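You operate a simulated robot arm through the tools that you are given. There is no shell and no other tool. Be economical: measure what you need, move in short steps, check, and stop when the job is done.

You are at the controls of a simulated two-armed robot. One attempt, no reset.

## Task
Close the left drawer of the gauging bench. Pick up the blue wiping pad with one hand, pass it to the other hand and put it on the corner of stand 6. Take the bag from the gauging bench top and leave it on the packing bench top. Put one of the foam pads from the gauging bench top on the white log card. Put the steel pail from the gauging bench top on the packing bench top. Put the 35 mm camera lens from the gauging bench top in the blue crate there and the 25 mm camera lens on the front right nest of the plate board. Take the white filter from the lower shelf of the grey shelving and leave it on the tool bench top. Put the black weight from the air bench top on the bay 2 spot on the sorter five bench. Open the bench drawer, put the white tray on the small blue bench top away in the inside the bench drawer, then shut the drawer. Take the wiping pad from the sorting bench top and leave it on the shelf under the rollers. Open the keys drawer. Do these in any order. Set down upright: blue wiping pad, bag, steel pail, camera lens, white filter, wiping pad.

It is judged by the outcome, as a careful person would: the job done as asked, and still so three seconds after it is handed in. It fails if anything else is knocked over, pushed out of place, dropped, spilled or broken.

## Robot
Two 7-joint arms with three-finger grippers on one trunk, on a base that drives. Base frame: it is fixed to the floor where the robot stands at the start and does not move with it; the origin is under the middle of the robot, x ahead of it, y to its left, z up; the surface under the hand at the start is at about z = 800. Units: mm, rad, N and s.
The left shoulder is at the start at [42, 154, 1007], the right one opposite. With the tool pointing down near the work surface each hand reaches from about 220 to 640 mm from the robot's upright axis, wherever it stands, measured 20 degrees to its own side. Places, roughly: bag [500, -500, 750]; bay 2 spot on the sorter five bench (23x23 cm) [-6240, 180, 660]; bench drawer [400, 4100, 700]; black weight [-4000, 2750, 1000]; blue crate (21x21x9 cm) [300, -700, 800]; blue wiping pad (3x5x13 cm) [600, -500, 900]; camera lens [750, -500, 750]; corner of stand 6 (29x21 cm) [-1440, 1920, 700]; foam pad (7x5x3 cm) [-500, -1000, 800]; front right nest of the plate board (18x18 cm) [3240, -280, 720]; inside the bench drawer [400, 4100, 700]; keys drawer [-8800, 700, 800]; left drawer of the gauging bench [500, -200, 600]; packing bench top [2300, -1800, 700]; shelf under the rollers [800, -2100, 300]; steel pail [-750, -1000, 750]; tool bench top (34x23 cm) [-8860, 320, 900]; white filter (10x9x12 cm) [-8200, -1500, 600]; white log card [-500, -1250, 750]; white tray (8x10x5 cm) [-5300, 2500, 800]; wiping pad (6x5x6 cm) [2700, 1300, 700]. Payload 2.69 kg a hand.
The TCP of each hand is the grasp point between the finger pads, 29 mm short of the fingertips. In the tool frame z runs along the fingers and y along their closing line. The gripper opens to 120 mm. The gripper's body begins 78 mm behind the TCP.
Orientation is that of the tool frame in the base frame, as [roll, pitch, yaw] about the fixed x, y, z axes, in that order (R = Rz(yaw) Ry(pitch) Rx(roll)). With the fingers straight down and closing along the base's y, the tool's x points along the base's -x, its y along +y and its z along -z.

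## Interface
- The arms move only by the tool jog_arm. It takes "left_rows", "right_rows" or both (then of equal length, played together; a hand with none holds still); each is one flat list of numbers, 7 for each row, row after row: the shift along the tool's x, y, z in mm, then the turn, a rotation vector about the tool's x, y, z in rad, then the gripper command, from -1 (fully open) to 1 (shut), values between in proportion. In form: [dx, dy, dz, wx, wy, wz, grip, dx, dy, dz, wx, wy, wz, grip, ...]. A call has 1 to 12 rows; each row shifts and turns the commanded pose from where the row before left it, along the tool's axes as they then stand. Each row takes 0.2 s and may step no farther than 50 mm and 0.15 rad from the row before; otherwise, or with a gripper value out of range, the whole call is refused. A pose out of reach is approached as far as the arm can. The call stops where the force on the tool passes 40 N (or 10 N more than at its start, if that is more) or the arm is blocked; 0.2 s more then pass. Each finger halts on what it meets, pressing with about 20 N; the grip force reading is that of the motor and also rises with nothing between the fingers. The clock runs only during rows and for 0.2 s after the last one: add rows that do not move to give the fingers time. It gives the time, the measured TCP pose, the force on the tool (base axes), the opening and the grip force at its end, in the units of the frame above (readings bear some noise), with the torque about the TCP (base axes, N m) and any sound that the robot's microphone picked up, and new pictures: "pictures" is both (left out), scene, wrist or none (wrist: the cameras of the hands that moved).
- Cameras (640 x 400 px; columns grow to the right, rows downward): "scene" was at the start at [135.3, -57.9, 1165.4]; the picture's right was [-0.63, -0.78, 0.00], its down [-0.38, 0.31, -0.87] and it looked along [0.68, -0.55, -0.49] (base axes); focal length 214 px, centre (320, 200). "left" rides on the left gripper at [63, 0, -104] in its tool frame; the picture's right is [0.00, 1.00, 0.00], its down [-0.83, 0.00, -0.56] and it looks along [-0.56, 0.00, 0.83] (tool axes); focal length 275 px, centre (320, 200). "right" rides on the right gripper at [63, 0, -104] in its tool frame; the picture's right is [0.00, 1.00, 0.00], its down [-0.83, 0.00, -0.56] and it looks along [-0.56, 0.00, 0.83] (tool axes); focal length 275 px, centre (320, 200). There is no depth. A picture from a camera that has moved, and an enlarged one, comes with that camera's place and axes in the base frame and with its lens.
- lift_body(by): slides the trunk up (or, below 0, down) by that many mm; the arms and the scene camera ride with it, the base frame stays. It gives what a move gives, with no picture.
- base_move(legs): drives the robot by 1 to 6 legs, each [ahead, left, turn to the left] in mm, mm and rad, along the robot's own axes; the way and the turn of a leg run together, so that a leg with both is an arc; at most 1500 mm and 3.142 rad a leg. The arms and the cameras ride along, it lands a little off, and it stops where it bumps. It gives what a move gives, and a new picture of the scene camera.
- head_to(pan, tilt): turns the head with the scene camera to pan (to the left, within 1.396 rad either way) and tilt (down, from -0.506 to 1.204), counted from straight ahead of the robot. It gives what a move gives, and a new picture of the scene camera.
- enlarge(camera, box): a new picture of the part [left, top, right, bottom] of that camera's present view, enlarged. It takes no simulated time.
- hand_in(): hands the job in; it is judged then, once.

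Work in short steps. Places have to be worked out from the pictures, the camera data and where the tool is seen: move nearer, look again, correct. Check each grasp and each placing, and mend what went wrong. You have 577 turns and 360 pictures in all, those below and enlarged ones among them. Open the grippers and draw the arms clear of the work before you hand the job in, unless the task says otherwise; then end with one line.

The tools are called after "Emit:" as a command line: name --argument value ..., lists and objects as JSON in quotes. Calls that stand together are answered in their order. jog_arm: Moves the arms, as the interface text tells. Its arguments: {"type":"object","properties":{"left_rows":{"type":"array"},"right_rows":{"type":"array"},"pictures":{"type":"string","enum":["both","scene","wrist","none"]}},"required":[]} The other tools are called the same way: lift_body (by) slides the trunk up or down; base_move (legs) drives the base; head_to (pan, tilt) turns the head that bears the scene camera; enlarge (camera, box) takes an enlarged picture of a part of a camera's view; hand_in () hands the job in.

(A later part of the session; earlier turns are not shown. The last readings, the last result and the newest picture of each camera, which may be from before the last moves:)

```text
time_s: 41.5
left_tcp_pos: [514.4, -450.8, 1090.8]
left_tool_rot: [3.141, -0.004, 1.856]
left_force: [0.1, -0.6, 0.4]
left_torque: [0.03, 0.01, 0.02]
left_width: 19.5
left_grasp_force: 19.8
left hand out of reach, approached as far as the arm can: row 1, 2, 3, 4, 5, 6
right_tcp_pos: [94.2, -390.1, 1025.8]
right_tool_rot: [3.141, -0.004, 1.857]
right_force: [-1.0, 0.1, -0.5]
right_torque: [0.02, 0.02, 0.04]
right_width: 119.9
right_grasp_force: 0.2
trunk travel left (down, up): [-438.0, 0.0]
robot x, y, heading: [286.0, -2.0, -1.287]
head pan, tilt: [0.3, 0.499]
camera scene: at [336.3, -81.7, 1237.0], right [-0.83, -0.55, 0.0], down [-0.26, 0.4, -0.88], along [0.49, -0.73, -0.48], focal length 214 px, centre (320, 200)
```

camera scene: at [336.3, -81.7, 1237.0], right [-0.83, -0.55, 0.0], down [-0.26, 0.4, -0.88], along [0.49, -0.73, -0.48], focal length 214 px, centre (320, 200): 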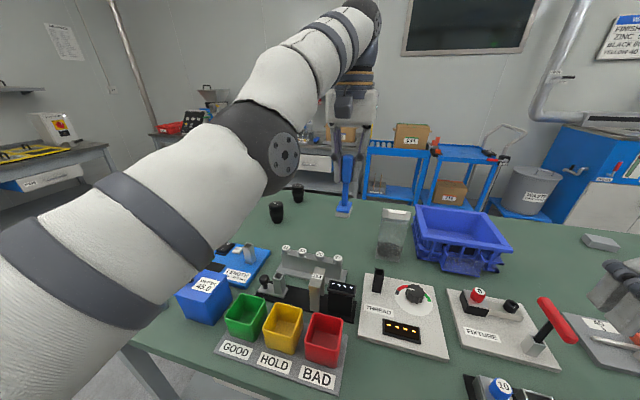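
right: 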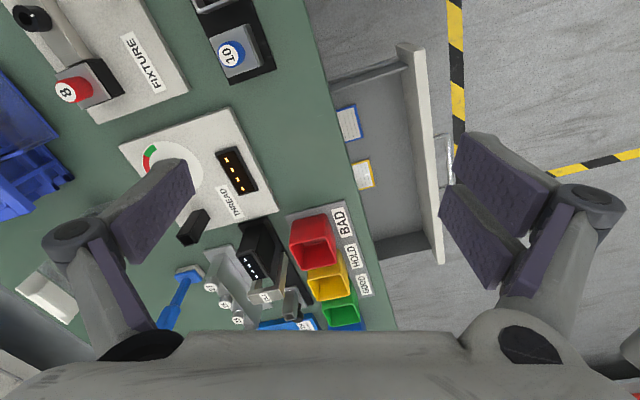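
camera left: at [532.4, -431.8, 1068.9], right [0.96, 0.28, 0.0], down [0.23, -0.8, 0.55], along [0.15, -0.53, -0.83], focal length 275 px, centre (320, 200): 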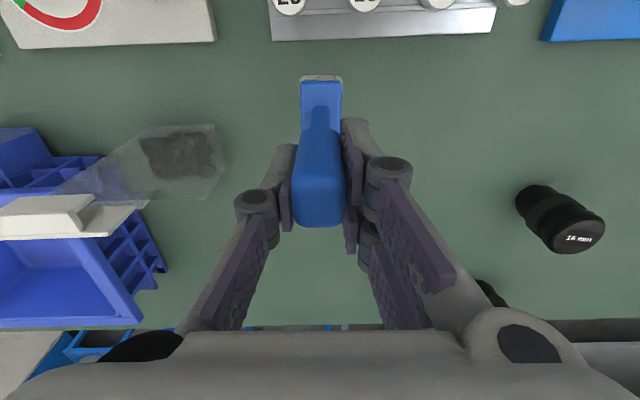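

The pad is held clear of the bench. I back off to open floor for the hand-to-hand pass.

Emit:
base_move --legs '[[-450, 0, 0]]'

Emit:
jog_arm --left_rows '[20, -15, 25, 0, 0, 0, 1, 20, -15, 25, 0, 0, 0, 1, 20, -15, 25, 0, 0, 0, 1, 0, 0, 0, 0, 0, 0, 1]' --right_rows '[-20, 20, 10, 0, 0, 0.143, -1, -20, 20, 10, 0, 0, 0.143, -1, -20, 20, 10, 0, 0, 0.143, -1, 0, 0, 0, 0, 0, 0.143, -1]' --pictures "none"

Emit:
jog_arm --right_rows '[0, 0, 0, 0, 0, 0.143, -1, 0, 0, 0, 0, 0, 0.143, -1, 0, 0, 0, 0, 0, 0.143, -1, 0, 0, 0, 0, 0, 0.143, -1, 0, 0, 0, 0, 0, 0.143, -1, 0, 0, 0, 0, 0, 0.143, -1, 0, 0, 0, 0, 0, 0.143, -1]' --pictures "scene"

```text
time_s: 44.3
left_tcp_pos: [386.0, -21.7, 1090.1]
left_tool_rot: [3.139, -0.004, 1.848]
left_force: [-0.1, 1.0, -0.7]
left_torque: [-0.02, 0.03, 0.01]
left_width: 19.6
left_grasp_force: 19.6
right_tcp_pos: [-33.4, 41.6, 1025.5]
right_tool_rot: [3.141, -0.004, 1.848]
right_force: [-1.0, 0.1, 0.6]
right_torque: [0.0, -0.03, -0.02]
right_width: 120.0
right_grasp_force: 0.1
trunk travel left (down, up): [-438.0, 0.0]
robot x, y, heading: [159.5, 428.8, -1.292]
head pan, tilt: [0.3, 0.499]
camera scene: at [210.9, 349.3, 1237.1], right [-0.84, -0.55, 0.0], down [-0.26, 0.4, -0.88], along [0.48, -0.74, -0.48], focal length 214 px, centre (320, 200)
```

scene: 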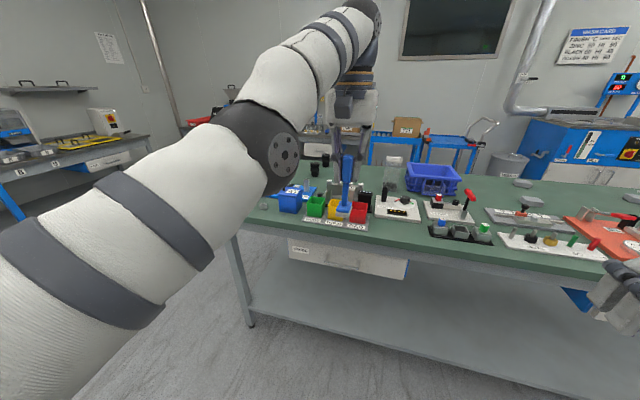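

```text
time_s: 45.3
left_tcp_pos: [322.2, -39.6, 1039.5]
left_tool_rot: [3.139, -0.005, 1.846]
left_force: [-0.2, 0.3, -0.5]
left_torque: [0.03, 0.02, 0.03]
left_width: 19.6
left_grasp_force: 20.3
left hand out of reach, approached as far as the arm can: row 1, 2, 3
right_tcp_pos: [31.9, -9.6, 995.9]
right_tool_rot: [-3.14, -0.001, 1.275]
right_force: [1.3, 0.4, 0.6]
right_torque: [-0.02, 0.03, -0.02]
right_width: 120.2
right_grasp_force: 0.0
trunk travel left (down, up): [-438.0, 0.0]
robot x, y, heading: [160.8, 425.8, -1.297]
head pan, tilt: [0.3, 0.499]
```

```text
time_s: 46.9
left_tcp_pos: [322.9, -41.0, 1039.2]
left_tool_rot: [3.138, -0.007, 1.848]
left_force: [0.2, 0.1, -0.2]
left_torque: [0.04, -0.01, 0.0]
left_width: 19.4
left_grasp_force: 20.1
right_tcp_pos: [32.6, -7.0, 995.9]
right_tool_rot: [-3.139, 0.001, 0.273]
right_force: [0.2, 0.8, 0.6]
right_torque: [-0.01, 0.0, 0.02]
right_width: 119.9
right_grasp_force: 0.0
trunk travel left (down, up): [-438.0, 0.0]
robot x, y, heading: [158.4, 427.5, -1.295]
head pan, tilt: [0.3, 0.499]
camera scene: at [211.0, 349.0, 1237.1], right [-0.84, -0.55, 0.0], down [-0.26, 0.4, -0.88], along [0.48, -0.74, -0.48], focal length 214 px, centre (320, 200)
```

scene: 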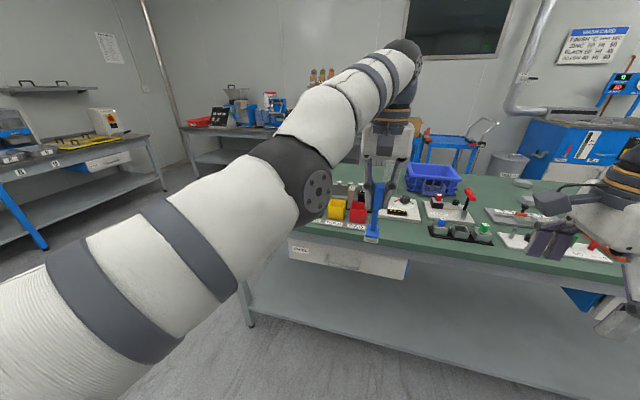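

The right hand's closing line now points ahead. I tilt it so its fingers point left while moving forward to the pad's distance.

Emit:
jog_arm --right_rows '[0, 11, 0, 0, 0.14, 0, -1, 0, 11, 0, 0, 0.14, 0, -1, 0, 11, 0, 0, 0.14, 0, -1, 0, 11, 0, 0, 0.14, 0, -1, 0, 11, 0, 0, 0.14, 0, -1, 0, 11, 0, 0, 0.14, 0, -1, 0, 11, 0, 0, 0.14, 0, -1, 0, 11, 0, 0, 0.14, 0, -1, 0, 11, 0, 0, 0.14, 0, -1, 0, 11, 0, 0, 0.14, 0, -1]' --pictures "wrist"

```text
time_s: 49.1
left_tcp_pos: [322.9, -39.5, 1038.8]
left_tool_rot: [3.139, -0.007, 1.848]
left_force: [1.1, -0.9, -0.4]
left_torque: [0.03, 0.0, 0.03]
left_width: 19.6
left_grasp_force: 19.7
right_tcp_pos: [63.5, -115.1, 994.0]
right_tool_rot: [-3.111, -1.401, 0.244]
right_force: [-0.8, -1.5, -0.3]
right_torque: [0.0, -0.02, 0.01]
right_width: 120.0
right_grasp_force: 0.0
trunk travel left (down, up): [-438.0, 0.0]
robot x, y, heading: [159.9, 427.7, -1.289]
head pan, tilt: [0.3, 0.499]
camera right: at [-26.9, -140.6, 1073.0], right [0.27, -0.96, 0.0], down [-0.66, -0.19, -0.73], along [0.7, 0.2, -0.69], focal length 275 px, centre (320, 200)
```

right: 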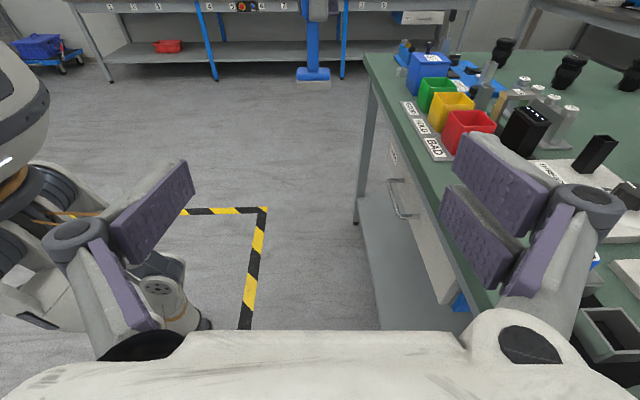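

The pad's base shows straight ahead of the right hand and is aligned in depth. I move left 205 mm toward it, then check.

Emit:
jog_arm --right_rows '[6, 0, 34, 0, 0, 0, -1, 6, 0, 34, 0, 0, 0, -1, 6, 0, 34, 0, 0, 0, -1, 6, 0, 34, 0, 0, 0, -1, 6, 0, 34, 0, 0, 0, -1, 6, 0, 34, 0, 0, 0, -1]' --pictures "both"

```text
time_s: 50.5
left_tcp_pos: [322.4, -40.0, 1038.4]
left_tool_rot: [3.138, -0.006, 1.847]
left_force: [-0.1, -0.4, -0.9]
left_torque: [0.01, 0.03, 0.01]
left_width: 19.6
left_grasp_force: 20.1
right_tcp_pos: [261.5, -57.1, 996.8]
right_tool_rot: [-3.119, -1.4, 0.25]
right_force: [-0.1, 0.7, -0.3]
right_torque: [-0.01, -0.01, -0.02]
right_width: 120.1
right_grasp_force: 0.0
trunk travel left (down, up): [-438.0, 0.0]
robot x, y, heading: [161.6, 427.3, -1.292]
head pan, tilt: [0.3, 0.499]
camera scene: at [211.5, 349.0, 1237.0], right [-0.84, -0.55, 0.0], down [-0.26, 0.4, -0.88], along [0.48, -0.74, -0.48], focal length 214 px, centre (320, 200)
camera right: at [172.6, -83.0, 1075.1], right [0.27, -0.96, 0.0], down [-0.66, -0.19, -0.72], along [0.7, 0.2, -0.69], focal length 275 px, centre (320, 200)
```

scene: 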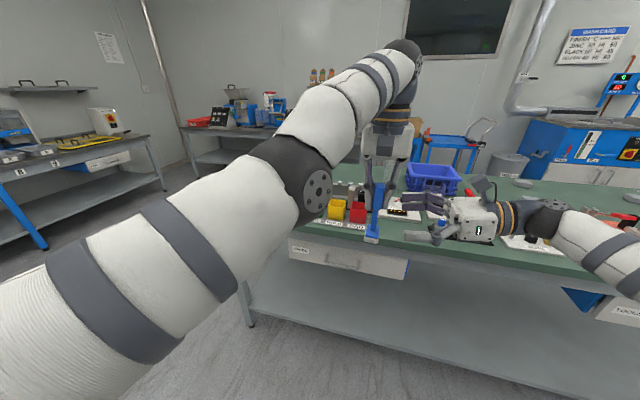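
right: 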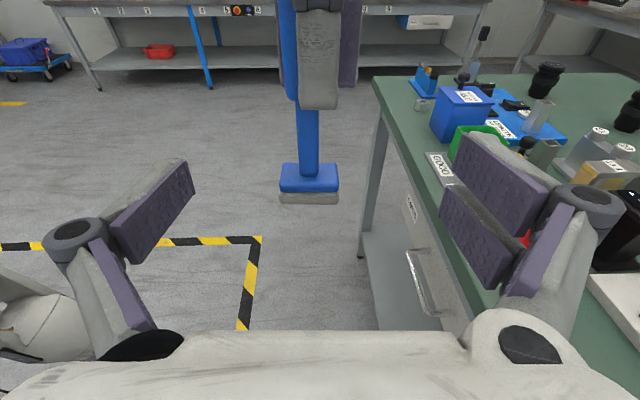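

The pad's felt base, block and neck are clear. I go 12 mm lower so the fingers stay apart, advance 63 mm, and close on the neck.

Emit:
jog_arm --right_rows '[-12, -6, 2, 0, 0, 0, -0.3, 5, 0, 31, 0, 0, 0, -0.3, 5, 0, 31, 0, 0, 0, -0.3, 0, 0, 0, 0, 0, 0, -0.3]' --pictures "both"

```text
time_s: 51.5
left_tcp_pos: [322.1, -39.6, 1038.6]
left_tool_rot: [3.138, -0.008, 1.846]
left_force: [0.9, -0.3, -0.7]
left_torque: [0.0, 0.02, 0.03]
left_width: 19.5
left_grasp_force: 20.1
right_tcp_pos: [320.4, -34.6, 983.2]
right_tool_rot: [-3.118, -1.4, 0.253]
right_force: [-1.5, 0.6, -0.1]
right_torque: [-0.01, 0.02, -0.02]
right_width: 78.2
right_grasp_force: 0.1
trunk travel left (down, up): [-438.0, 0.0]
robot x, y, heading: [159.3, 424.8, -1.296]
head pan, tilt: [0.3, 0.499]
camera scene: at [210.8, 349.0, 1237.1], right [-0.84, -0.55, 0.0], down [-0.26, 0.4, -0.88], along [0.48, -0.74, -0.48], focal length 214 px, centre (320, 200)
camera right: at [231.7, -59.6, 1062.8], right [0.27, -0.96, 0.0], down [-0.66, -0.19, -0.72], along [0.7, 0.2, -0.69], focal length 275 px, centre (320, 200)
```

scene: 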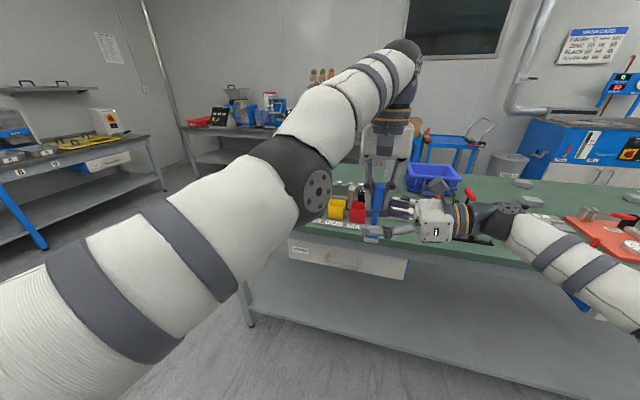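
right: 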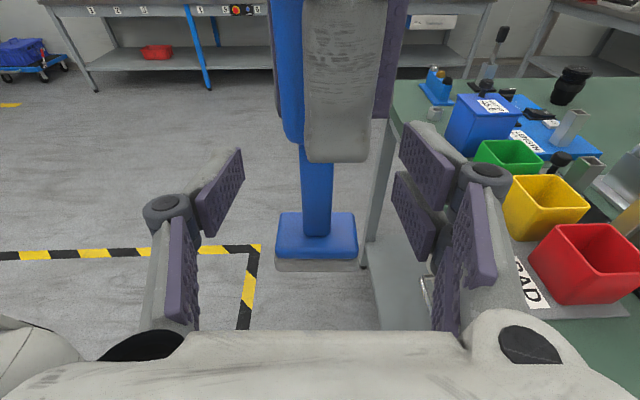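

The neck sits centred between the right fingers. I close the right hand, confirm, then slightly open the left.

Emit:
jog_arm --right_rows '[0, 0, 0, 0, 0, 0, 1, 0, 0, 0, 0, 0, 0, 1, 0, 0, 0, 0, 0, 0, 1, 0, 0, 0, 0, 0, 0, 1]' --pictures "none"

Emit:
jog_arm --left_rows '[0, 0, 0, 0, 0, 0, 0.2, 0, 0, 0, 0, 0, 0, 0.2, 0, 0, 0, 0, 0, 0, 0.2]' --right_rows '[0, 0, 0, 0, 0, 0, 1, 0, 0, 0, 0, 0, 0, 1, 0, 0, 0, 0, 0, 0, 1]' --pictures "wrist"

```text
time_s: 52.5
left_tcp_pos: [323.8, -39.2, 1038.8]
left_tool_rot: [3.138, -0.007, 1.848]
left_force: [2.9, -10.0, -1.7]
left_torque: [-0.5, -0.14, 0.0]
left_width: 19.8
left_grasp_force: 19.9
right_tcp_pos: [321.5, -33.4, 986.0]
right_tool_rot: [-3.117, -1.4, 0.254]
right_force: [-2.8, 10.6, 1.2]
right_torque: [-0.05, -0.03, 0.07]
right_width: 12.3
right_grasp_force: 19.9
trunk travel left (down, up): [-438.0, 0.0]
robot x, y, heading: [161.0, 428.3, -1.296]
head pan, tilt: [0.3, 0.499]
```

```text
time_s: 53.3
left_tcp_pos: [323.6, -38.7, 1038.7]
left_tool_rot: [3.138, -0.006, 1.846]
left_force: [-0.2, 0.7, 0.4]
left_torque: [-0.01, 0.0, -0.01]
left_width: 48.0
left_grasp_force: 0.1
right_tcp_pos: [319.3, -34.9, 984.0]
right_tool_rot: [-3.118, -1.402, 0.252]
right_force: [1.0, -0.2, 0.2]
right_torque: [-0.02, 0.02, -0.02]
right_width: 12.4
right_grasp_force: 20.1
trunk travel left (down, up): [-438.0, 0.0]
robot x, y, heading: [160.2, 427.5, -1.291]
head pan, tilt: [0.3, 0.499]
camera right: at [231.6, -59.7, 1062.8], right [0.27, -0.96, 0.0], down [-0.66, -0.19, -0.72], along [0.7, 0.2, -0.69], focal length 275 px, centre (320, 200)
camera left: at [305.5, 19.8, 1143.6], right [0.96, 0.27, 0.0], down [0.22, -0.8, 0.55], along [0.15, -0.53, -0.83], focal length 275 px, centre (320, 200)
```

right: 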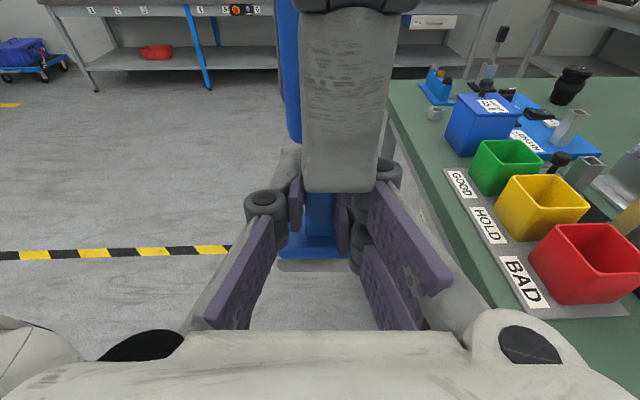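
left: 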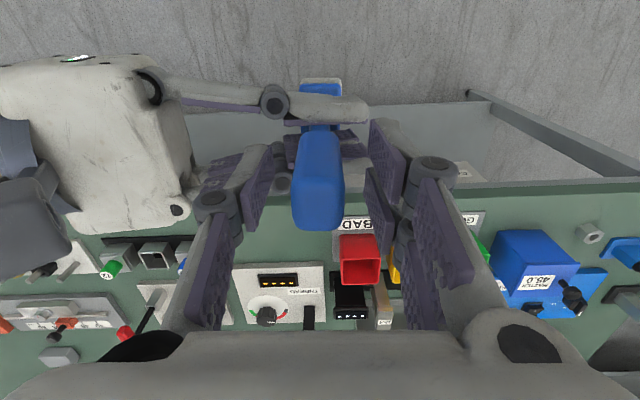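

The right hand holds the pad alone. I lower it clear of the left hand, and pull the left hand up and away.

Emit:
jog_arm --right_rows '[-27, 0, 5, 0, 0, 0, 1, -27, 0, 5, 0, 0, 0, 1, -27, 0, 5, 0, 0, 0, 1, 0, 0, 0, 0, 0, 0, 1, 0, 0, 0, 0, 0, 0, 1, 0, 0, 0, 0, 0, 0, 1, 0, 0, 0, 0, 0, 0, 1]' --left_rows '[0, 0, -10, 0, 0, 0, 0.2, 0, 0, -10, 0, 0, 0, 0.2, 0, 0, -10, 0, 0, 0, 0.2, 0, 40, 0, 0, 0, 0, 0.2, 0, 40, 0, 0, 0, 0, 0.2, 0, 40, 0, 0, 0, 0, 0.2, 0, 40, 0, 0, 0, 0, 0.2]' --pictures "wrist"

```text
time_s: 54.9
left_tcp_pos: [479.5, -14.9, 1078.6]
left_tool_rot: [3.141, -0.006, 1.849]
left_force: [0.3, -0.5, 0.2]
left_torque: [-0.01, 0.04, 0.01]
left_width: 48.1
left_grasp_force: 0.0
left hand out of reach, approached as far as the arm can: row 2, 3, 4, 5, 6, 7
right_tcp_pos: [320.6, -33.6, 900.7]
right_tool_rot: [-3.119, -1.4, 0.252]
right_force: [-0.5, 0.4, -0.6]
right_torque: [0.03, -0.01, -0.02]
right_width: 12.3
right_grasp_force: 20.0
trunk travel left (down, up): [-438.0, 0.0]
robot x, y, heading: [162.9, 430.0, -1.293]
head pan, tilt: [0.3, 0.499]
camera right: at [231.9, -59.8, 979.2], right [0.27, -0.96, 0.0], down [-0.66, -0.19, -0.72], along [0.7, 0.2, -0.69], focal length 275 px, centre (320, 200)
camera left: at [462.4, 44.5, 1183.7], right [0.96, 0.27, 0.0], down [0.22, -0.8, 0.55], along [0.15, -0.53, -0.83], focal length 275 px, centre (320, 200)
```

right: 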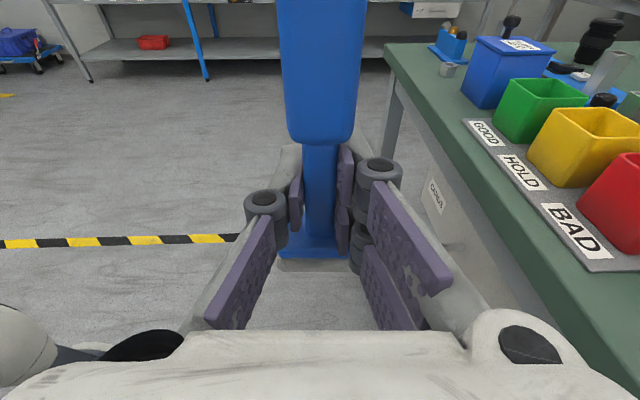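
left: 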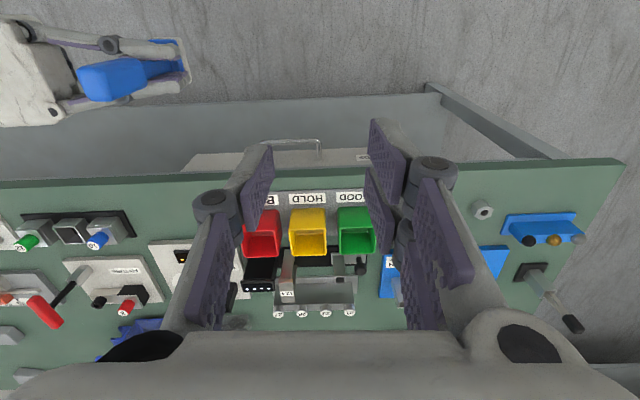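

The pass is done and the pad is in the right hand. I tuck the left hand and turn toward stand 6.

Emit:
jog_arm --left_rows '[50, 0, 0, 0, 0, 0, -1, 50, 0, 0, 0, 0, 0, -1, 50, 0, 0, 0, 0, 0, -1, 50, 0, 0, 0, 0, 0, -1, 50, 0, 0, 0, 0, 0, -1]' --pictures "none"

Emit:
base_move --legs '[[-150, 0, 0], [0, 0, -2.4]]'

Emit:
head_to --pan 0.0 --tilt 0.3

```text
time_s: 56.1
left_tcp_pos: [475.9, -10.3, 1091.6]
left_tool_rot: [3.139, -0.006, 1.846]
left_force: [-0.6, -0.1, -0.7]
left_torque: [-0.03, 0.03, 0.02]
left_width: 120.1
left_grasp_force: 0.0
left hand out of reach, approached as far as the arm can: row 1, 2, 3, 4, 5
right_tcp_pos: [321.7, -33.3, 900.8]
right_tool_rot: [-3.118, -1.401, 0.254]
right_force: [-0.4, 0.1, -0.5]
right_torque: [-0.01, -0.01, 0.02]
right_width: 12.4
right_grasp_force: 19.9
trunk travel left (down, up): [-438.0, 0.0]
robot x, y, heading: [159.6, 425.4, -1.297]
head pan, tilt: [0.3, 0.499]
```

```text
time_s: 63.2
left_tcp_pos: [-406.1, 699.4, 1091.6]
left_tool_rot: [3.139, -0.005, -0.587]
left_force: [0.6, 0.1, 0.1]
left_torque: [-0.01, -0.05, 0.02]
left_width: 120.1
left_grasp_force: 0.0
right_tcp_pos: [-304.4, 819.3, 900.7]
right_tool_rot: [-3.118, -1.399, -2.181]
right_force: [-0.1, 0.2, 0.7]
right_torque: [0.01, -0.02, -0.02]
right_width: 12.3
right_grasp_force: 20.0
trunk travel left (down, up): [-438.0, 0.0]
robot x, y, heading: [115.9, 572.2, 2.561]
head pan, tilt: [0.3, 0.499]
camera scene: at [30.6, 598.6, 1237.1], right [0.28, 0.96, 0.0], down [0.46, -0.13, -0.88], along [-0.84, 0.25, -0.48], focal length 214 px, centre (320, 200)
```

scene: 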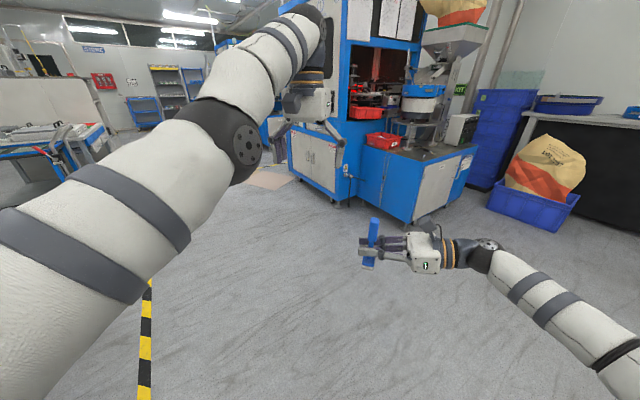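

```text
time_s: 64.0
left_tcp_pos: [-405.4, 701.1, 1093.2]
left_tool_rot: [3.141, -0.006, -0.586]
left_force: [0.7, 0.4, 0.0]
left_torque: [-0.02, 0.0, 0.01]
left_width: 119.8
left_grasp_force: 0.0
right_tcp_pos: [-304.6, 818.8, 900.5]
right_tool_rot: [-3.117, -1.4, -2.182]
right_force: [-0.2, 0.3, 0.0]
right_torque: [-0.03, 0.02, 0.03]
right_width: 12.4
right_grasp_force: 20.2
trunk travel left (down, up): [-438.0, 0.0]
robot x, y, heading: [119.8, 575.8, 2.553]
head pan, tilt: [0.0, 0.3]
camera scene: at [40.0, 624.5, 1255.4], right [0.55, 0.83, 0.0], down [0.25, -0.16, -0.96], along [-0.8, 0.53, -0.3], focal length 214 px, centre (320, 200)
```

scene: 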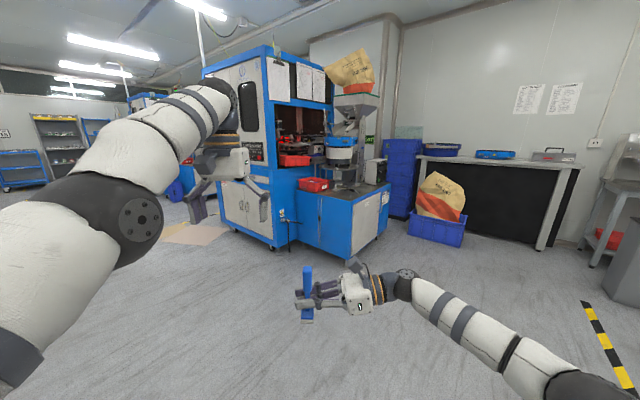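

The estimated place of stand 6 projects onto the blue cabinet's counter ahead. I enlarge it to look for labels.

Emit:
enlarge --camera "scene" --box '[250, 110, 410, 210]'

Emit:
jog_arm --left_rows '[0, 0, 50, 0, 0, 0, -1, 0, 0, 50, 0, 0, 0, -1, 0, 0, 40, 0, 0, 0, -1]' --pictures "none"

```text
4.00 times, centred on (330, 160) of scene
camera zoom: at [40.0, 624.5, 1255.4], right [0.55, 0.83, 0.0], down [0.25, -0.16, -0.96], along [-0.8, 0.53, -0.3], focal length 858 px, centre (280, 360)
```

zoom: 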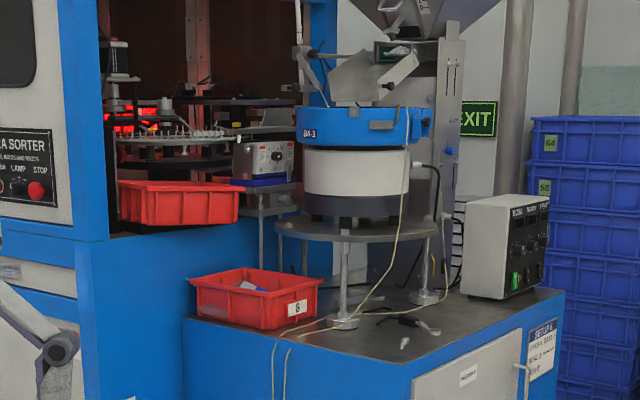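

```text
time_s: 64.8
left_tcp_pos: [-438.0, 726.6, 963.7]
left_tool_rot: [3.14, -0.007, -0.586]
left_force: [0.1, -1.1, -0.1]
left_torque: [-0.02, 0.0, 0.03]
left_width: 119.8
left_grasp_force: 0.1
left hand out of reach, approached as far as the arm can: row 1, 2, 3
right_tcp_pos: [-304.7, 819.1, 899.9]
right_tool_rot: [-3.114, -1.399, -2.187]
right_force: [-0.2, 0.5, 0.1]
right_torque: [0.0, -0.01, 0.01]
right_width: 12.2
right_grasp_force: 19.4
trunk travel left (down, up): [-438.0, 0.0]
robot x, y, heading: [119.4, 571.7, 2.562]
head pan, tilt: [0.0, 0.3]
```

Stand 6 is the blue counter with tray "6"; the target is its near corner. I drive toward it, stopping short, and face it squarely.

Emit:
base_move --legs '[[0, 0, 0.088], [1480, 0, 0], [0, 0, -0.77]]'

Emit:
head_to --pan -0.1 --tilt 0.6

```text
time_s: 74.7
left_tcp_pos: [-1534.3, 1745.3, 964.9]
left_tool_rot: [3.139, -0.007, -1.262]
left_force: [0.8, 0.2, 0.4]
left_torque: [-0.02, -0.03, 0.06]
left_width: 120.2
left_grasp_force: 0.1
right_tcp_pos: [-1372.5, 1733.5, 901.3]
right_tool_rot: [-3.118, -1.398, -2.857]
right_force: [-0.5, -0.6, 0.1]
right_torque: [0.02, -0.04, 0.0]
right_width: 12.4
right_grasp_force: 20.2
trunk travel left (down, up): [-438.0, 0.0]
robot x, y, heading: [-1196.6, 1278.3, 1.88]
head pan, tilt: [0.0, 0.3]
camera scene: at [-1224.8, 1367.2, 1255.5], right [0.95, 0.31, 0.0], down [0.09, -0.28, -0.96], along [-0.29, 0.91, -0.3], focal length 214 px, centre (320, 200)
```

scene: 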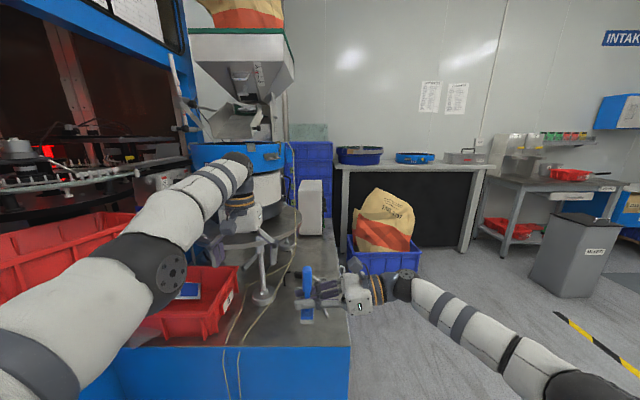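

```text
time_s: 75.5
left_tcp_pos: [-1533.3, 1745.3, 965.6]
left_tool_rot: [3.139, -0.006, -1.262]
left_force: [0.0, 0.1, 0.3]
left_torque: [-0.03, 0.0, -0.03]
left_width: 120.0
left_grasp_force: 0.0
right_tcp_pos: [-1372.1, 1733.4, 900.2]
right_tool_rot: [-3.117, -1.4, -2.857]
right_force: [0.0, -0.2, -0.3]
right_torque: [-0.01, 0.0, -0.02]
right_width: 12.5
right_grasp_force: 20.4
trunk travel left (down, up): [-438.0, 0.0]
robot x, y, heading: [-1198.4, 1279.8, 1.883]
head pan, tilt: [-0.099, 0.6]
camera scene: at [-1214.9, 1364.7, 1228.0], right [0.98, 0.21, 0.0], down [0.12, -0.55, -0.83], along [-0.17, 0.81, -0.56], focal length 214 px, centre (320, 200)
```

scene: 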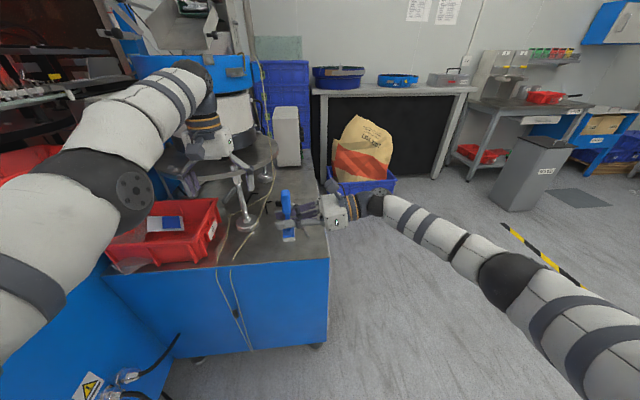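

I pull the left arm back from the feeder, then drive ahead so the pad is over the corner.

Emit:
jog_arm --left_rows '[50, 0, 0, 0, 0, 0, -1, 50, 0, 0, 0, 0, 0, -1, 50, 0, 0, 0, 0, 0, -1, 50, 0, 0, 0, 0, 0, -1, 50, 0, 0, 0, 0, 0, -1, 50, 0, 0, 0, 0, 0, -1]' --pictures "none"

Emit:
base_move --legs '[[176, 0, 0]]'

Emit:
jog_arm --right_rows '[-20, 0, 3, 0, 0, 0, 1]' --pictures "wrist"

```text
time_s: 76.9
left_tcp_pos: [-1519.0, 1739.9, 996.6]
left_tool_rot: [3.139, -0.009, -1.261]
left_force: [-0.2, -0.4, 0.7]
left_torque: [0.02, 0.03, -0.01]
left_width: 119.9
left_grasp_force: 0.0
left hand out of reach, approached as far as the arm can: row 1, 2, 3, 4, 5, 6
right_tcp_pos: [-1371.7, 1734.2, 901.3]
right_tool_rot: [-3.117, -1.4, -2.857]
right_force: [0.1, -0.8, 0.5]
right_torque: [-0.03, 0.03, 0.02]
right_width: 12.4
right_grasp_force: 19.5
trunk travel left (down, up): [-438.0, 0.0]
robot x, y, heading: [-1196.0, 1277.5, 1.883]
head pan, tilt: [-0.099, 0.6]
```

```text
time_s: 78.4
left_tcp_pos: [-1574.3, 1910.3, 996.6]
left_tool_rot: [3.141, -0.008, -1.26]
left_force: [-1.0, 0.4, -0.3]
left_torque: [-0.07, 0.01, 0.0]
left_width: 119.9
left_grasp_force: 0.0
right_tcp_pos: [-1426.9, 1905.3, 899.6]
right_tool_rot: [-3.114, -1.399, -2.86]
right_force: [1.0, 0.0, 0.6]
right_torque: [0.01, 0.04, 0.05]
right_width: 12.6
right_grasp_force: 19.9
trunk travel left (down, up): [-438.0, 0.0]
robot x, y, heading: [-1252.8, 1447.4, 1.885]
head pan, tilt: [-0.099, 0.6]
camera scene: at [-1269.8, 1535.4, 1227.9], right [0.98, 0.21, 0.0], down [0.12, -0.55, -0.82], along [-0.17, 0.81, -0.57], focal length 214 px, centre (320, 200)
```

scene: 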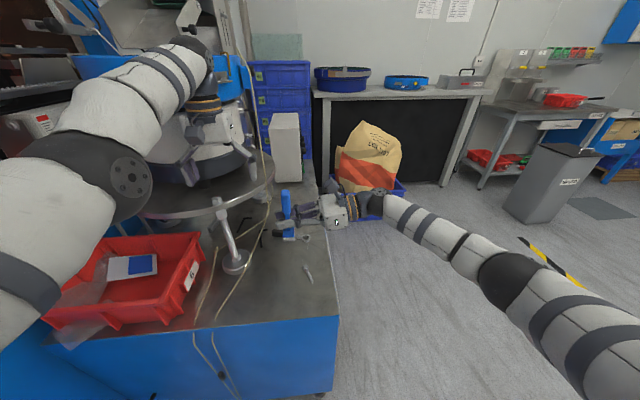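

```text
time_s: 78.8
left_tcp_pos: [-1574.3, 1910.4, 996.9]
left_tool_rot: [3.138, -0.008, -1.263]
left_force: [-0.6, 0.7, -0.3]
left_torque: [0.0, -0.02, 0.02]
left_width: 120.1
left_grasp_force: 0.0
right_tcp_pos: [-1426.6, 1905.4, 879.9]
right_tool_rot: [-3.117, -1.401, -2.857]
right_force: [0.5, -0.2, 0.8]
right_torque: [0.01, 0.06, -0.01]
right_width: 12.5
right_grasp_force: 20.2
trunk travel left (down, up): [-438.0, 0.0]
robot x, y, heading: [-1254.9, 1445.8, 1.884]
head pan, tilt: [-0.099, 0.6]
camera right: at [-1339.9, 1932.6, 958.6], right [-0.31, 0.95, 0.0], down [0.66, 0.21, -0.72], along [-0.69, -0.22, -0.69], focal length 275 px, centre (320, 200)
```

right: 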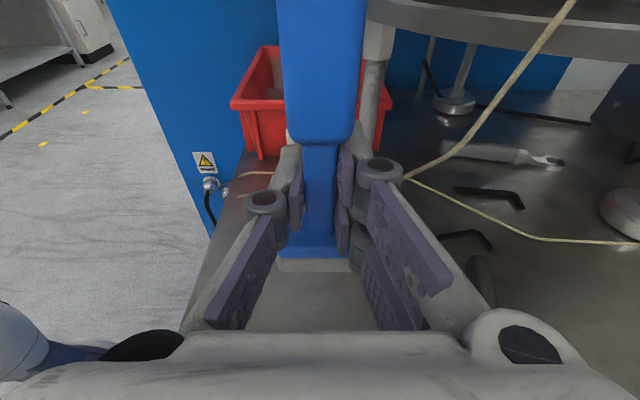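

The left hand's command has run too close to the body. I bring that command forward and up again until it follows.

Emit:
jog_arm --left_rows '[-50, 0, 0, 0, 0, 0, -1, -50, 0, 0, 0, 0, 0, -1, -50, 0, 0, 0, 0, 0, -1, -50, 0, 0, 0, 0, 0, -1, -50, 0, 0, 0, 0, 0, -1, -50, 0, 0, 0, 0, 0, -1, -50, 0, 0, 0, 0, 0, -1]' --pictures "none"

```text
time_s: 80.4
left_tcp_pos: [-1583.9, 1917.2, 970.3]
left_tool_rot: [3.139, -0.007, -1.262]
left_force: [-0.3, 0.8, -0.6]
left_torque: [0.0, -0.01, -0.02]
left_width: 119.9
left_grasp_force: 0.0
left hand out of reach, approached as far as the arm can: row 1, 2, 3, 4, 5, 6, 7
right_tcp_pos: [-1427.5, 1903.7, 880.5]
right_tool_rot: [-3.117, -1.398, -2.854]
right_force: [-0.2, 0.0, 0.2]
right_torque: [0.02, -0.02, 0.0]
right_width: 12.3
right_grasp_force: 19.4
trunk travel left (down, up): [-438.0, 0.0]
robot x, y, heading: [-1252.6, 1447.0, 1.884]
head pan, tilt: [-0.099, 0.6]
```

Emit:
jog_arm --left_rows '[-50, 0, 0, 0, 0, 0, -1, -50, 0, 0, 0, 0, 0, -1, -50, 0, 0, 0, 0, 0, -1, -50, 0, 0, 0, 0, 0, -1, 0, 0, -40, 0, 0, 0, -1, 0, 0, -40, 0, 0, 0, -1]' --pictures "scene"

```text
time_s: 81.8
left_tcp_pos: [-1582.0, 1902.0, 1024.7]
left_tool_rot: [3.139, -0.009, -1.263]
left_force: [0.5, -0.1, 0.6]
left_torque: [-0.03, -0.01, 0.01]
left_width: 119.9
left_grasp_force: 0.1
left hand out of reach, approached as far as the arm can: row 1, 2, 3, 4, 5, 6
right_tcp_pos: [-1426.9, 1904.1, 880.1]
right_tool_rot: [-3.121, -1.401, -2.854]
right_force: [0.3, 0.3, -0.5]
right_torque: [-0.01, -0.02, 0.01]
right_width: 12.4
right_grasp_force: 20.2
trunk travel left (down, up): [-438.0, 0.0]
robot x, y, heading: [-1252.5, 1448.2, 1.879]
head pan, tilt: [-0.099, 0.6]
camera scene: at [-1269.6, 1534.4, 1228.0], right [0.98, 0.21, 0.0], down [0.12, -0.55, -0.83], along [-0.17, 0.81, -0.56], focal length 214 px, centre (320, 200)
```

scene: 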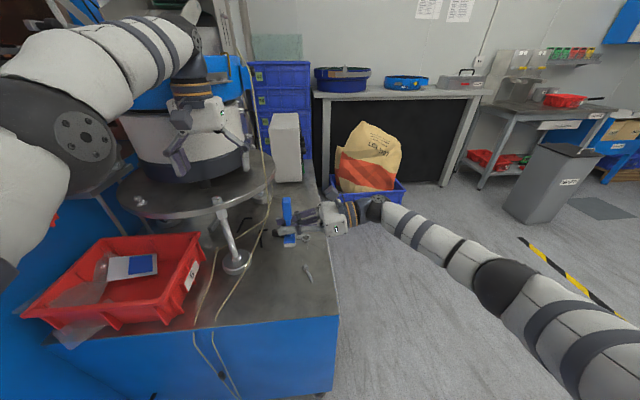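

The pad hovers over the corner. I enlarge the counter to choose a clear spot.

Emit:
enlarge --camera "scene" --box '[210, 190, 350, 320]'

```text
3.08 times, centred on (280, 255) of scene
camera zoom: at [-1269.6, 1534.4, 1228.0], right [0.98, 0.21, 0.0], down [0.12, -0.55, -0.83], along [-0.17, 0.81, -0.56], focal length 660 px, centre (443, 31)
```

zoom: 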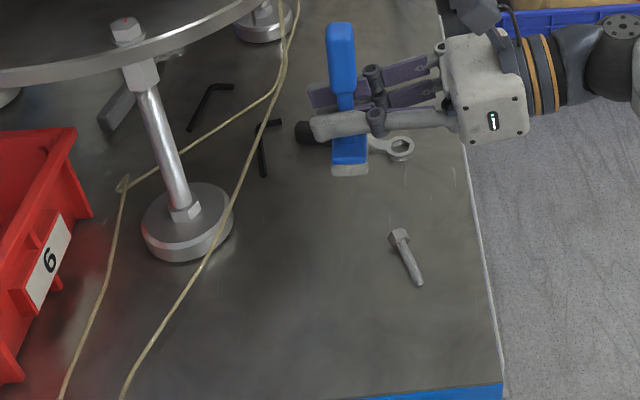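

The clear patch is between the cord and the bolt. I shift left 30 mm, back 20 mm, and descend 90 mm.

Emit:
jog_arm --right_rows '[5, -20, 29, 0, 0, 0, 1, -30, 0, 5, 0, 0, 0, 1, -30, 0, 5, 0, 0, 0, 1, -29, 0, 5, 0, 0, 0, 1]' --pictures "both"

```text
time_s: 82.8
left_tcp_pos: [-1583.8, 1903.2, 1022.2]
left_tool_rot: [3.141, -0.008, -1.261]
left_force: [0.6, -0.6, 0.0]
left_torque: [0.03, 0.01, -0.01]
left_width: 120.2
left_grasp_force: 0.1
right_tcp_pos: [-1450.2, 1876.9, 790.0]
right_tool_rot: [-3.115, -1.4, -2.86]
right_force: [0.1, -0.4, 0.0]
right_torque: [0.02, 0.05, -0.02]
right_width: 12.4
right_grasp_force: 20.4
trunk travel left (down, up): [-438.0, 0.0]
robot x, y, heading: [-1253.9, 1444.0, 1.886]
head pan, tilt: [-0.099, 0.6]
camera scene: at [-1269.7, 1534.9, 1227.9], right [0.98, 0.21, 0.0], down [0.12, -0.55, -0.82], along [-0.17, 0.81, -0.57], focal length 214 px, centre (320, 200)
camera right: at [-1362.6, 1904.9, 867.8], right [-0.31, 0.95, 0.0], down [0.66, 0.21, -0.72], along [-0.69, -0.22, -0.69], focal length 275 px, centre (320, 200)
```

scene: 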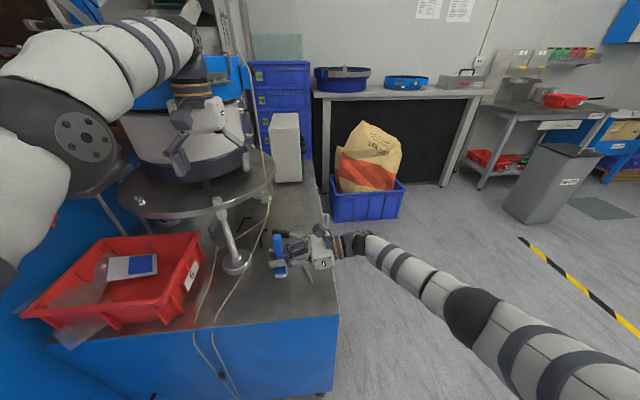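
right: 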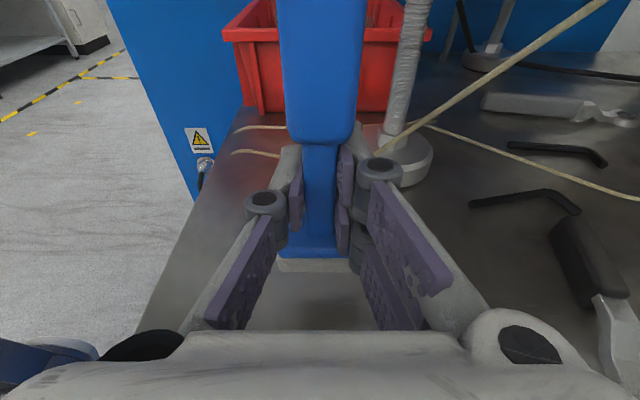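

The pad's underside should be near z 740. I descend gently in small rows until contact.

Emit:
jog_arm --right_rows '[-6, 0, 1, 0, 0, 0, 1, -6, 0, 1, 0, 0, 0, 1, -6, 0, 1, 0, 0, 0, 1, -6, 0, 1, 0, 0, 0, 1, -5, 0, 1, 0, 0, 0, 1]' --pictures "none"

Emit:
jog_arm --right_rows '[-3, 0, 0.5, 0, 0, 0, 1, -3, 0, 0.5, 0, 0, 0, 1]' --pictures "wrist"

```text
time_s: 84.0
left_tcp_pos: [-1582.8, 1902.3, 1023.1]
left_tool_rot: [3.142, -0.009, -1.263]
left_force: [-0.3, 0.0, -0.7]
left_torque: [-0.01, 0.01, 0.0]
left_width: 120.0
left_grasp_force: 0.1
right_tcp_pos: [-1448.6, 1876.4, 759.6]
right_tool_rot: [-3.119, -1.398, -2.855]
right_force: [-0.8, -0.1, 0.5]
right_torque: [0.01, -0.02, -0.05]
right_width: 12.5
right_grasp_force: 19.8
trunk travel left (down, up): [-438.0, 0.0]
robot x, y, heading: [-1252.8, 1449.5, 1.88]
head pan, tilt: [-0.099, 0.6]
```

```text
time_s: 84.6
left_tcp_pos: [-1582.5, 1902.9, 1022.9]
left_tool_rot: [3.139, -0.008, -1.262]
left_force: [-0.6, 0.3, 0.2]
left_torque: [-0.02, -0.02, 0.0]
left_width: 120.1
left_grasp_force: 0.0
right_tcp_pos: [-1447.2, 1874.8, 755.1]
right_tool_rot: [-3.115, -1.4, -2.858]
right_force: [0.1, -0.9, 0.7]
right_torque: [0.01, -0.03, 0.01]
right_width: 12.4
right_grasp_force: 20.1
trunk travel left (down, up): [-438.0, 0.0]
robot x, y, heading: [-1250.6, 1445.8, 1.885]
head pan, tilt: [-0.099, 0.6]
camera right: at [-1361.4, 1903.0, 833.5], right [-0.31, 0.95, 0.0], down [0.66, 0.21, -0.72], along [-0.69, -0.22, -0.69], focal length 275 px, centre (320, 200)
```

right: 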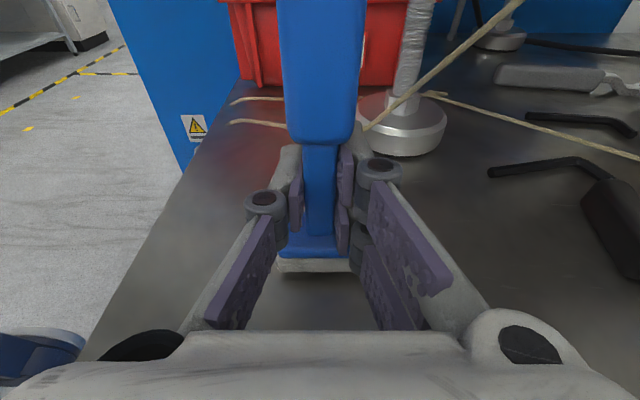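

No contact yet; the reflection shows a small gap. I continue down.

Emit:
jog_arm --right_rows '[-4, 0, 0.7, 0, 0, 0, 1, -4, 0, 0.7, 0, 0, 0, 1]' --pictures "none"

Emit:
jog_arm --right_rows '[-3, 0, 0.5, 0, 0, 0, 1, -3, 0, 0.5, 0, 0, 0, 1]' --pictures "none"

Emit:
jog_arm --right_rows '[-3, 0, 0.5, 0, 0, 0, 1, -3, 0, 0.5, 0, 0, 0, 1]' --pictures "wrist"

```text
time_s: 85.2
left_tcp_pos: [-1581.0, 1902.0, 1024.8]
left_tool_rot: [3.139, -0.004, -1.262]
left_force: [-0.1, 0.3, -0.4]
left_torque: [0.0, -0.01, 0.02]
left_width: 120.2
left_grasp_force: 0.0
right_tcp_pos: [-1448.6, 1875.6, 750.1]
right_tool_rot: [-3.14, -1.402, -2.832]
right_force: [1.8, -1.3, 9.6]
right_torque: [0.08, -0.26, -0.03]
right_width: 12.3
right_grasp_force: 20.0
trunk travel left (down, up): [-438.0, 0.0]
robot x, y, heading: [-1253.0, 1448.3, 1.879]
head pan, tilt: [-0.099, 0.6]
```

```text
time_s: 85.8
left_tcp_pos: [-1582.3, 1901.4, 1025.5]
left_tool_rot: [3.141, -0.005, -1.26]
left_force: [0.3, -0.2, -0.2]
left_torque: [-0.01, 0.01, 0.01]
left_width: 120.0
left_grasp_force: 0.0
right_tcp_pos: [-1450.1, 1875.5, 744.3]
right_tool_rot: [3.138, -1.404, -2.826]
right_force: [-1.7, 0.4, 21.2]
right_torque: [0.06, 0.17, -0.04]
right_width: 12.6
right_grasp_force: 19.8
trunk travel left (down, up): [-438.0, 0.0]
robot x, y, heading: [-1251.5, 1447.1, 1.88]
head pan, tilt: [-0.099, 0.6]
```

```text
time_s: 86.4
left_tcp_pos: [-1580.8, 1901.9, 1023.1]
left_tool_rot: [3.138, -0.01, -1.262]
left_force: [-1.8, 0.2, -0.8]
left_torque: [-0.02, 0.02, -0.02]
left_width: 119.8
left_grasp_force: 0.0
right_tcp_pos: [-1449.6, 1875.8, 743.5]
right_tool_rot: [3.135, -1.422, -2.823]
right_force: [3.6, -4.0, 22.0]
right_torque: [0.19, -0.16, 0.03]
right_width: 12.6
right_grasp_force: 20.0
trunk travel left (down, up): [-438.0, 0.0]
robot x, y, heading: [-1254.8, 1447.6, 1.881]
head pan, tilt: [-0.099, 0.6]
stopped in row 2 (right hand): the force on the tool passed its limit at 42 N (the readings are from after the stop); the commanded pose is now the measured one
camera right: at [-1361.4, 1904.5, 820.6], right [-0.31, 0.95, 0.01], down [0.64, 0.21, -0.74], along [-0.7, -0.22, -0.67], focal length 275 px, centre (320, 200)
```

right: 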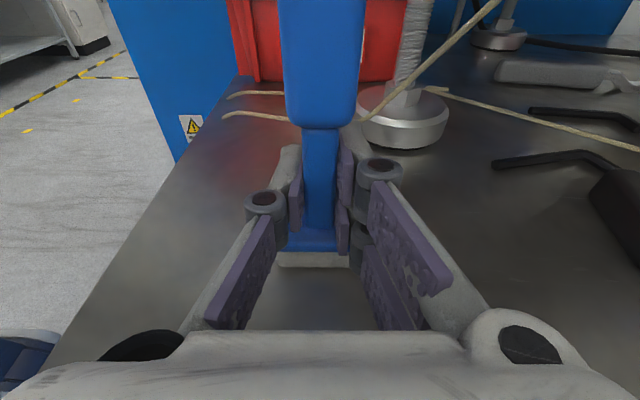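

Contact made with about 22 N. I ease up 3 mm, open, and withdraw to the right.

Emit:
jog_arm --right_rows '[3, 0, -0.5, 0, 0, 0, 1, 0, 0, 0, 0, 0, 0, -0.2, 0, 0, 0, 0, 0, 0, -0.2, 0, 0, 0, 0, 0, 0, -0.2]' --pictures "wrist"

```text
time_s: 87.4
left_tcp_pos: [-1581.7, 1902.6, 1024.3]
left_tool_rot: [3.14, -0.006, -1.262]
left_force: [-0.2, 0.2, -0.2]
left_torque: [0.01, 0.01, -0.01]
left_width: 120.2
left_grasp_force: 0.1
right_tcp_pos: [-1449.2, 1875.8, 743.5]
right_tool_rot: [-3.134, -1.41, -2.838]
right_force: [-2.6, -3.7, 10.5]
right_torque: [0.23, 0.27, 0.14]
right_width: 71.4
right_grasp_force: 0.1
trunk travel left (down, up): [-438.0, 0.0]
robot x, y, heading: [-1250.5, 1446.1, 1.882]
head pan, tilt: [-0.099, 0.6]
camera right: at [-1361.7, 1903.8, 821.2], right [-0.31, 0.95, 0.0], down [0.65, 0.21, -0.73], along [-0.7, -0.22, -0.68], focal length 275 px, centre (320, 200)
```

right: 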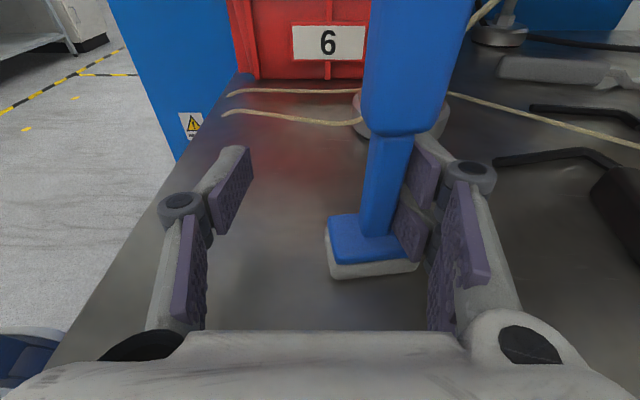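

The forward finger still touches the pad. I move the hand forward to free it and centre the opening around the neck.

Emit:
jog_arm --right_rows '[0, 12, 0, 0, 0, 0, -0.2, 0, 12, 0, 0, 0, 0, -0.2]' --pictures "wrist"

```text
time_s: 88.0
left_tcp_pos: [-1581.9, 1902.4, 1022.0]
left_tool_rot: [3.141, -0.009, -1.262]
left_force: [0.1, -0.4, 0.1]
left_torque: [0.01, -0.01, -0.01]
left_width: 119.9
left_grasp_force: 0.1
right_tcp_pos: [-1453.8, 1885.6, 748.9]
right_tool_rot: [-3.121, -1.405, -2.851]
right_force: [1.2, 0.6, -0.1]
right_torque: [-0.02, -0.01, 0.02]
right_width: 71.9
right_grasp_force: 0.0
right hand out of reach, approached as far as the arm can: row 1, 2
trunk travel left (down, up): [-438.0, 0.0]
robot x, y, heading: [-1252.6, 1447.5, 1.881]
head pan, tilt: [-0.099, 0.6]
camera right: at [-1365.2, 1912.7, 826.6], right [-0.3, 0.95, 0.0], down [0.65, 0.21, -0.73], along [-0.7, -0.22, -0.68], focal length 275 px, centre (320, 200)
```

right: 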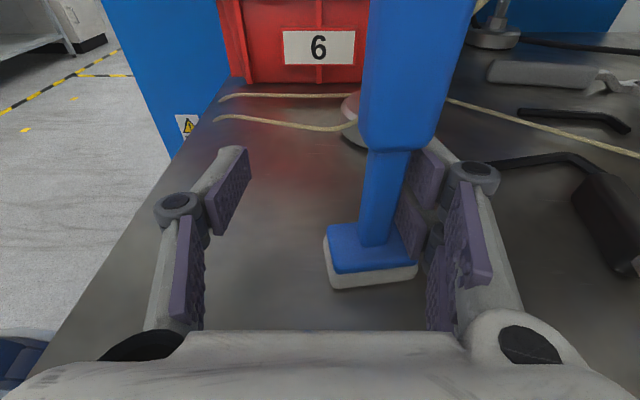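

Forces are nil and the pad stands. I open fully and slide out to the right.

Emit:
jog_arm --right_rows '[0, 0, 0, 0, 0, 0, -1, 0, 0, 0, 0, 0, 0, -1, -4, 0, -25, 0, 0, 0, -1, -5, 0, -30, 0, 0, 0, -1, -5, 0, -30, 0, 0, 0, -1]' --pictures "both"

```text
time_s: 89.2
left_tcp_pos: [-1582.6, 1902.2, 1024.9]
left_tool_rot: [3.137, -0.007, -1.261]
left_force: [0.0, 0.4, -0.3]
left_torque: [-0.01, 0.01, -0.02]
left_width: 120.0
left_grasp_force: 0.1
right_tcp_pos: [-1370.3, 1911.1, 749.8]
right_tool_rot: [-3.133, -1.41, -2.841]
right_force: [0.4, 0.2, 0.1]
right_torque: [0.0, 0.03, 0.03]
right_width: 119.9
right_grasp_force: 0.0
trunk travel left (down, up): [-438.0, 0.0]
robot x, y, heading: [-1251.2, 1448.9, 1.886]
head pan, tilt: [-0.099, 0.6]
camera scene: at [-1269.2, 1534.7, 1228.0], right [0.98, 0.21, 0.0], down [0.12, -0.55, -0.83], along [-0.17, 0.81, -0.56], focal length 214 px, centre (320, 200)
camera right: at [-1282.3, 1938.6, 827.9], right [-0.31, 0.95, 0.0], down [0.65, 0.21, -0.73], along [-0.7, -0.22, -0.68], focal length 275 px, centre (320, 200)
```

scene: 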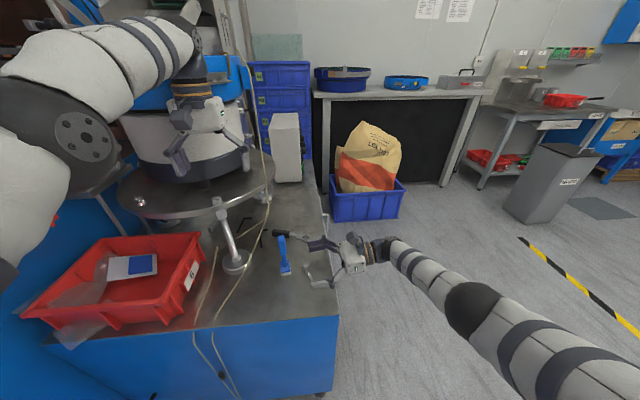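
right: 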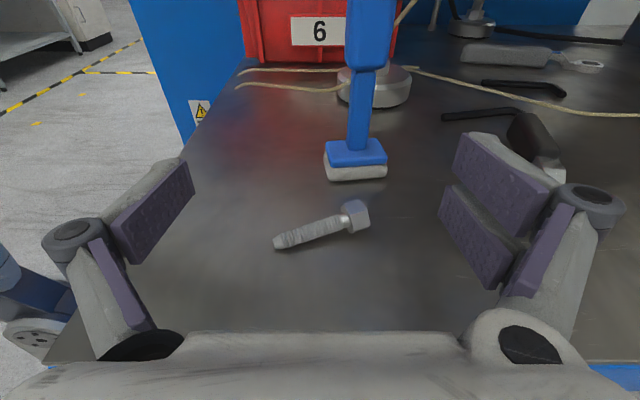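

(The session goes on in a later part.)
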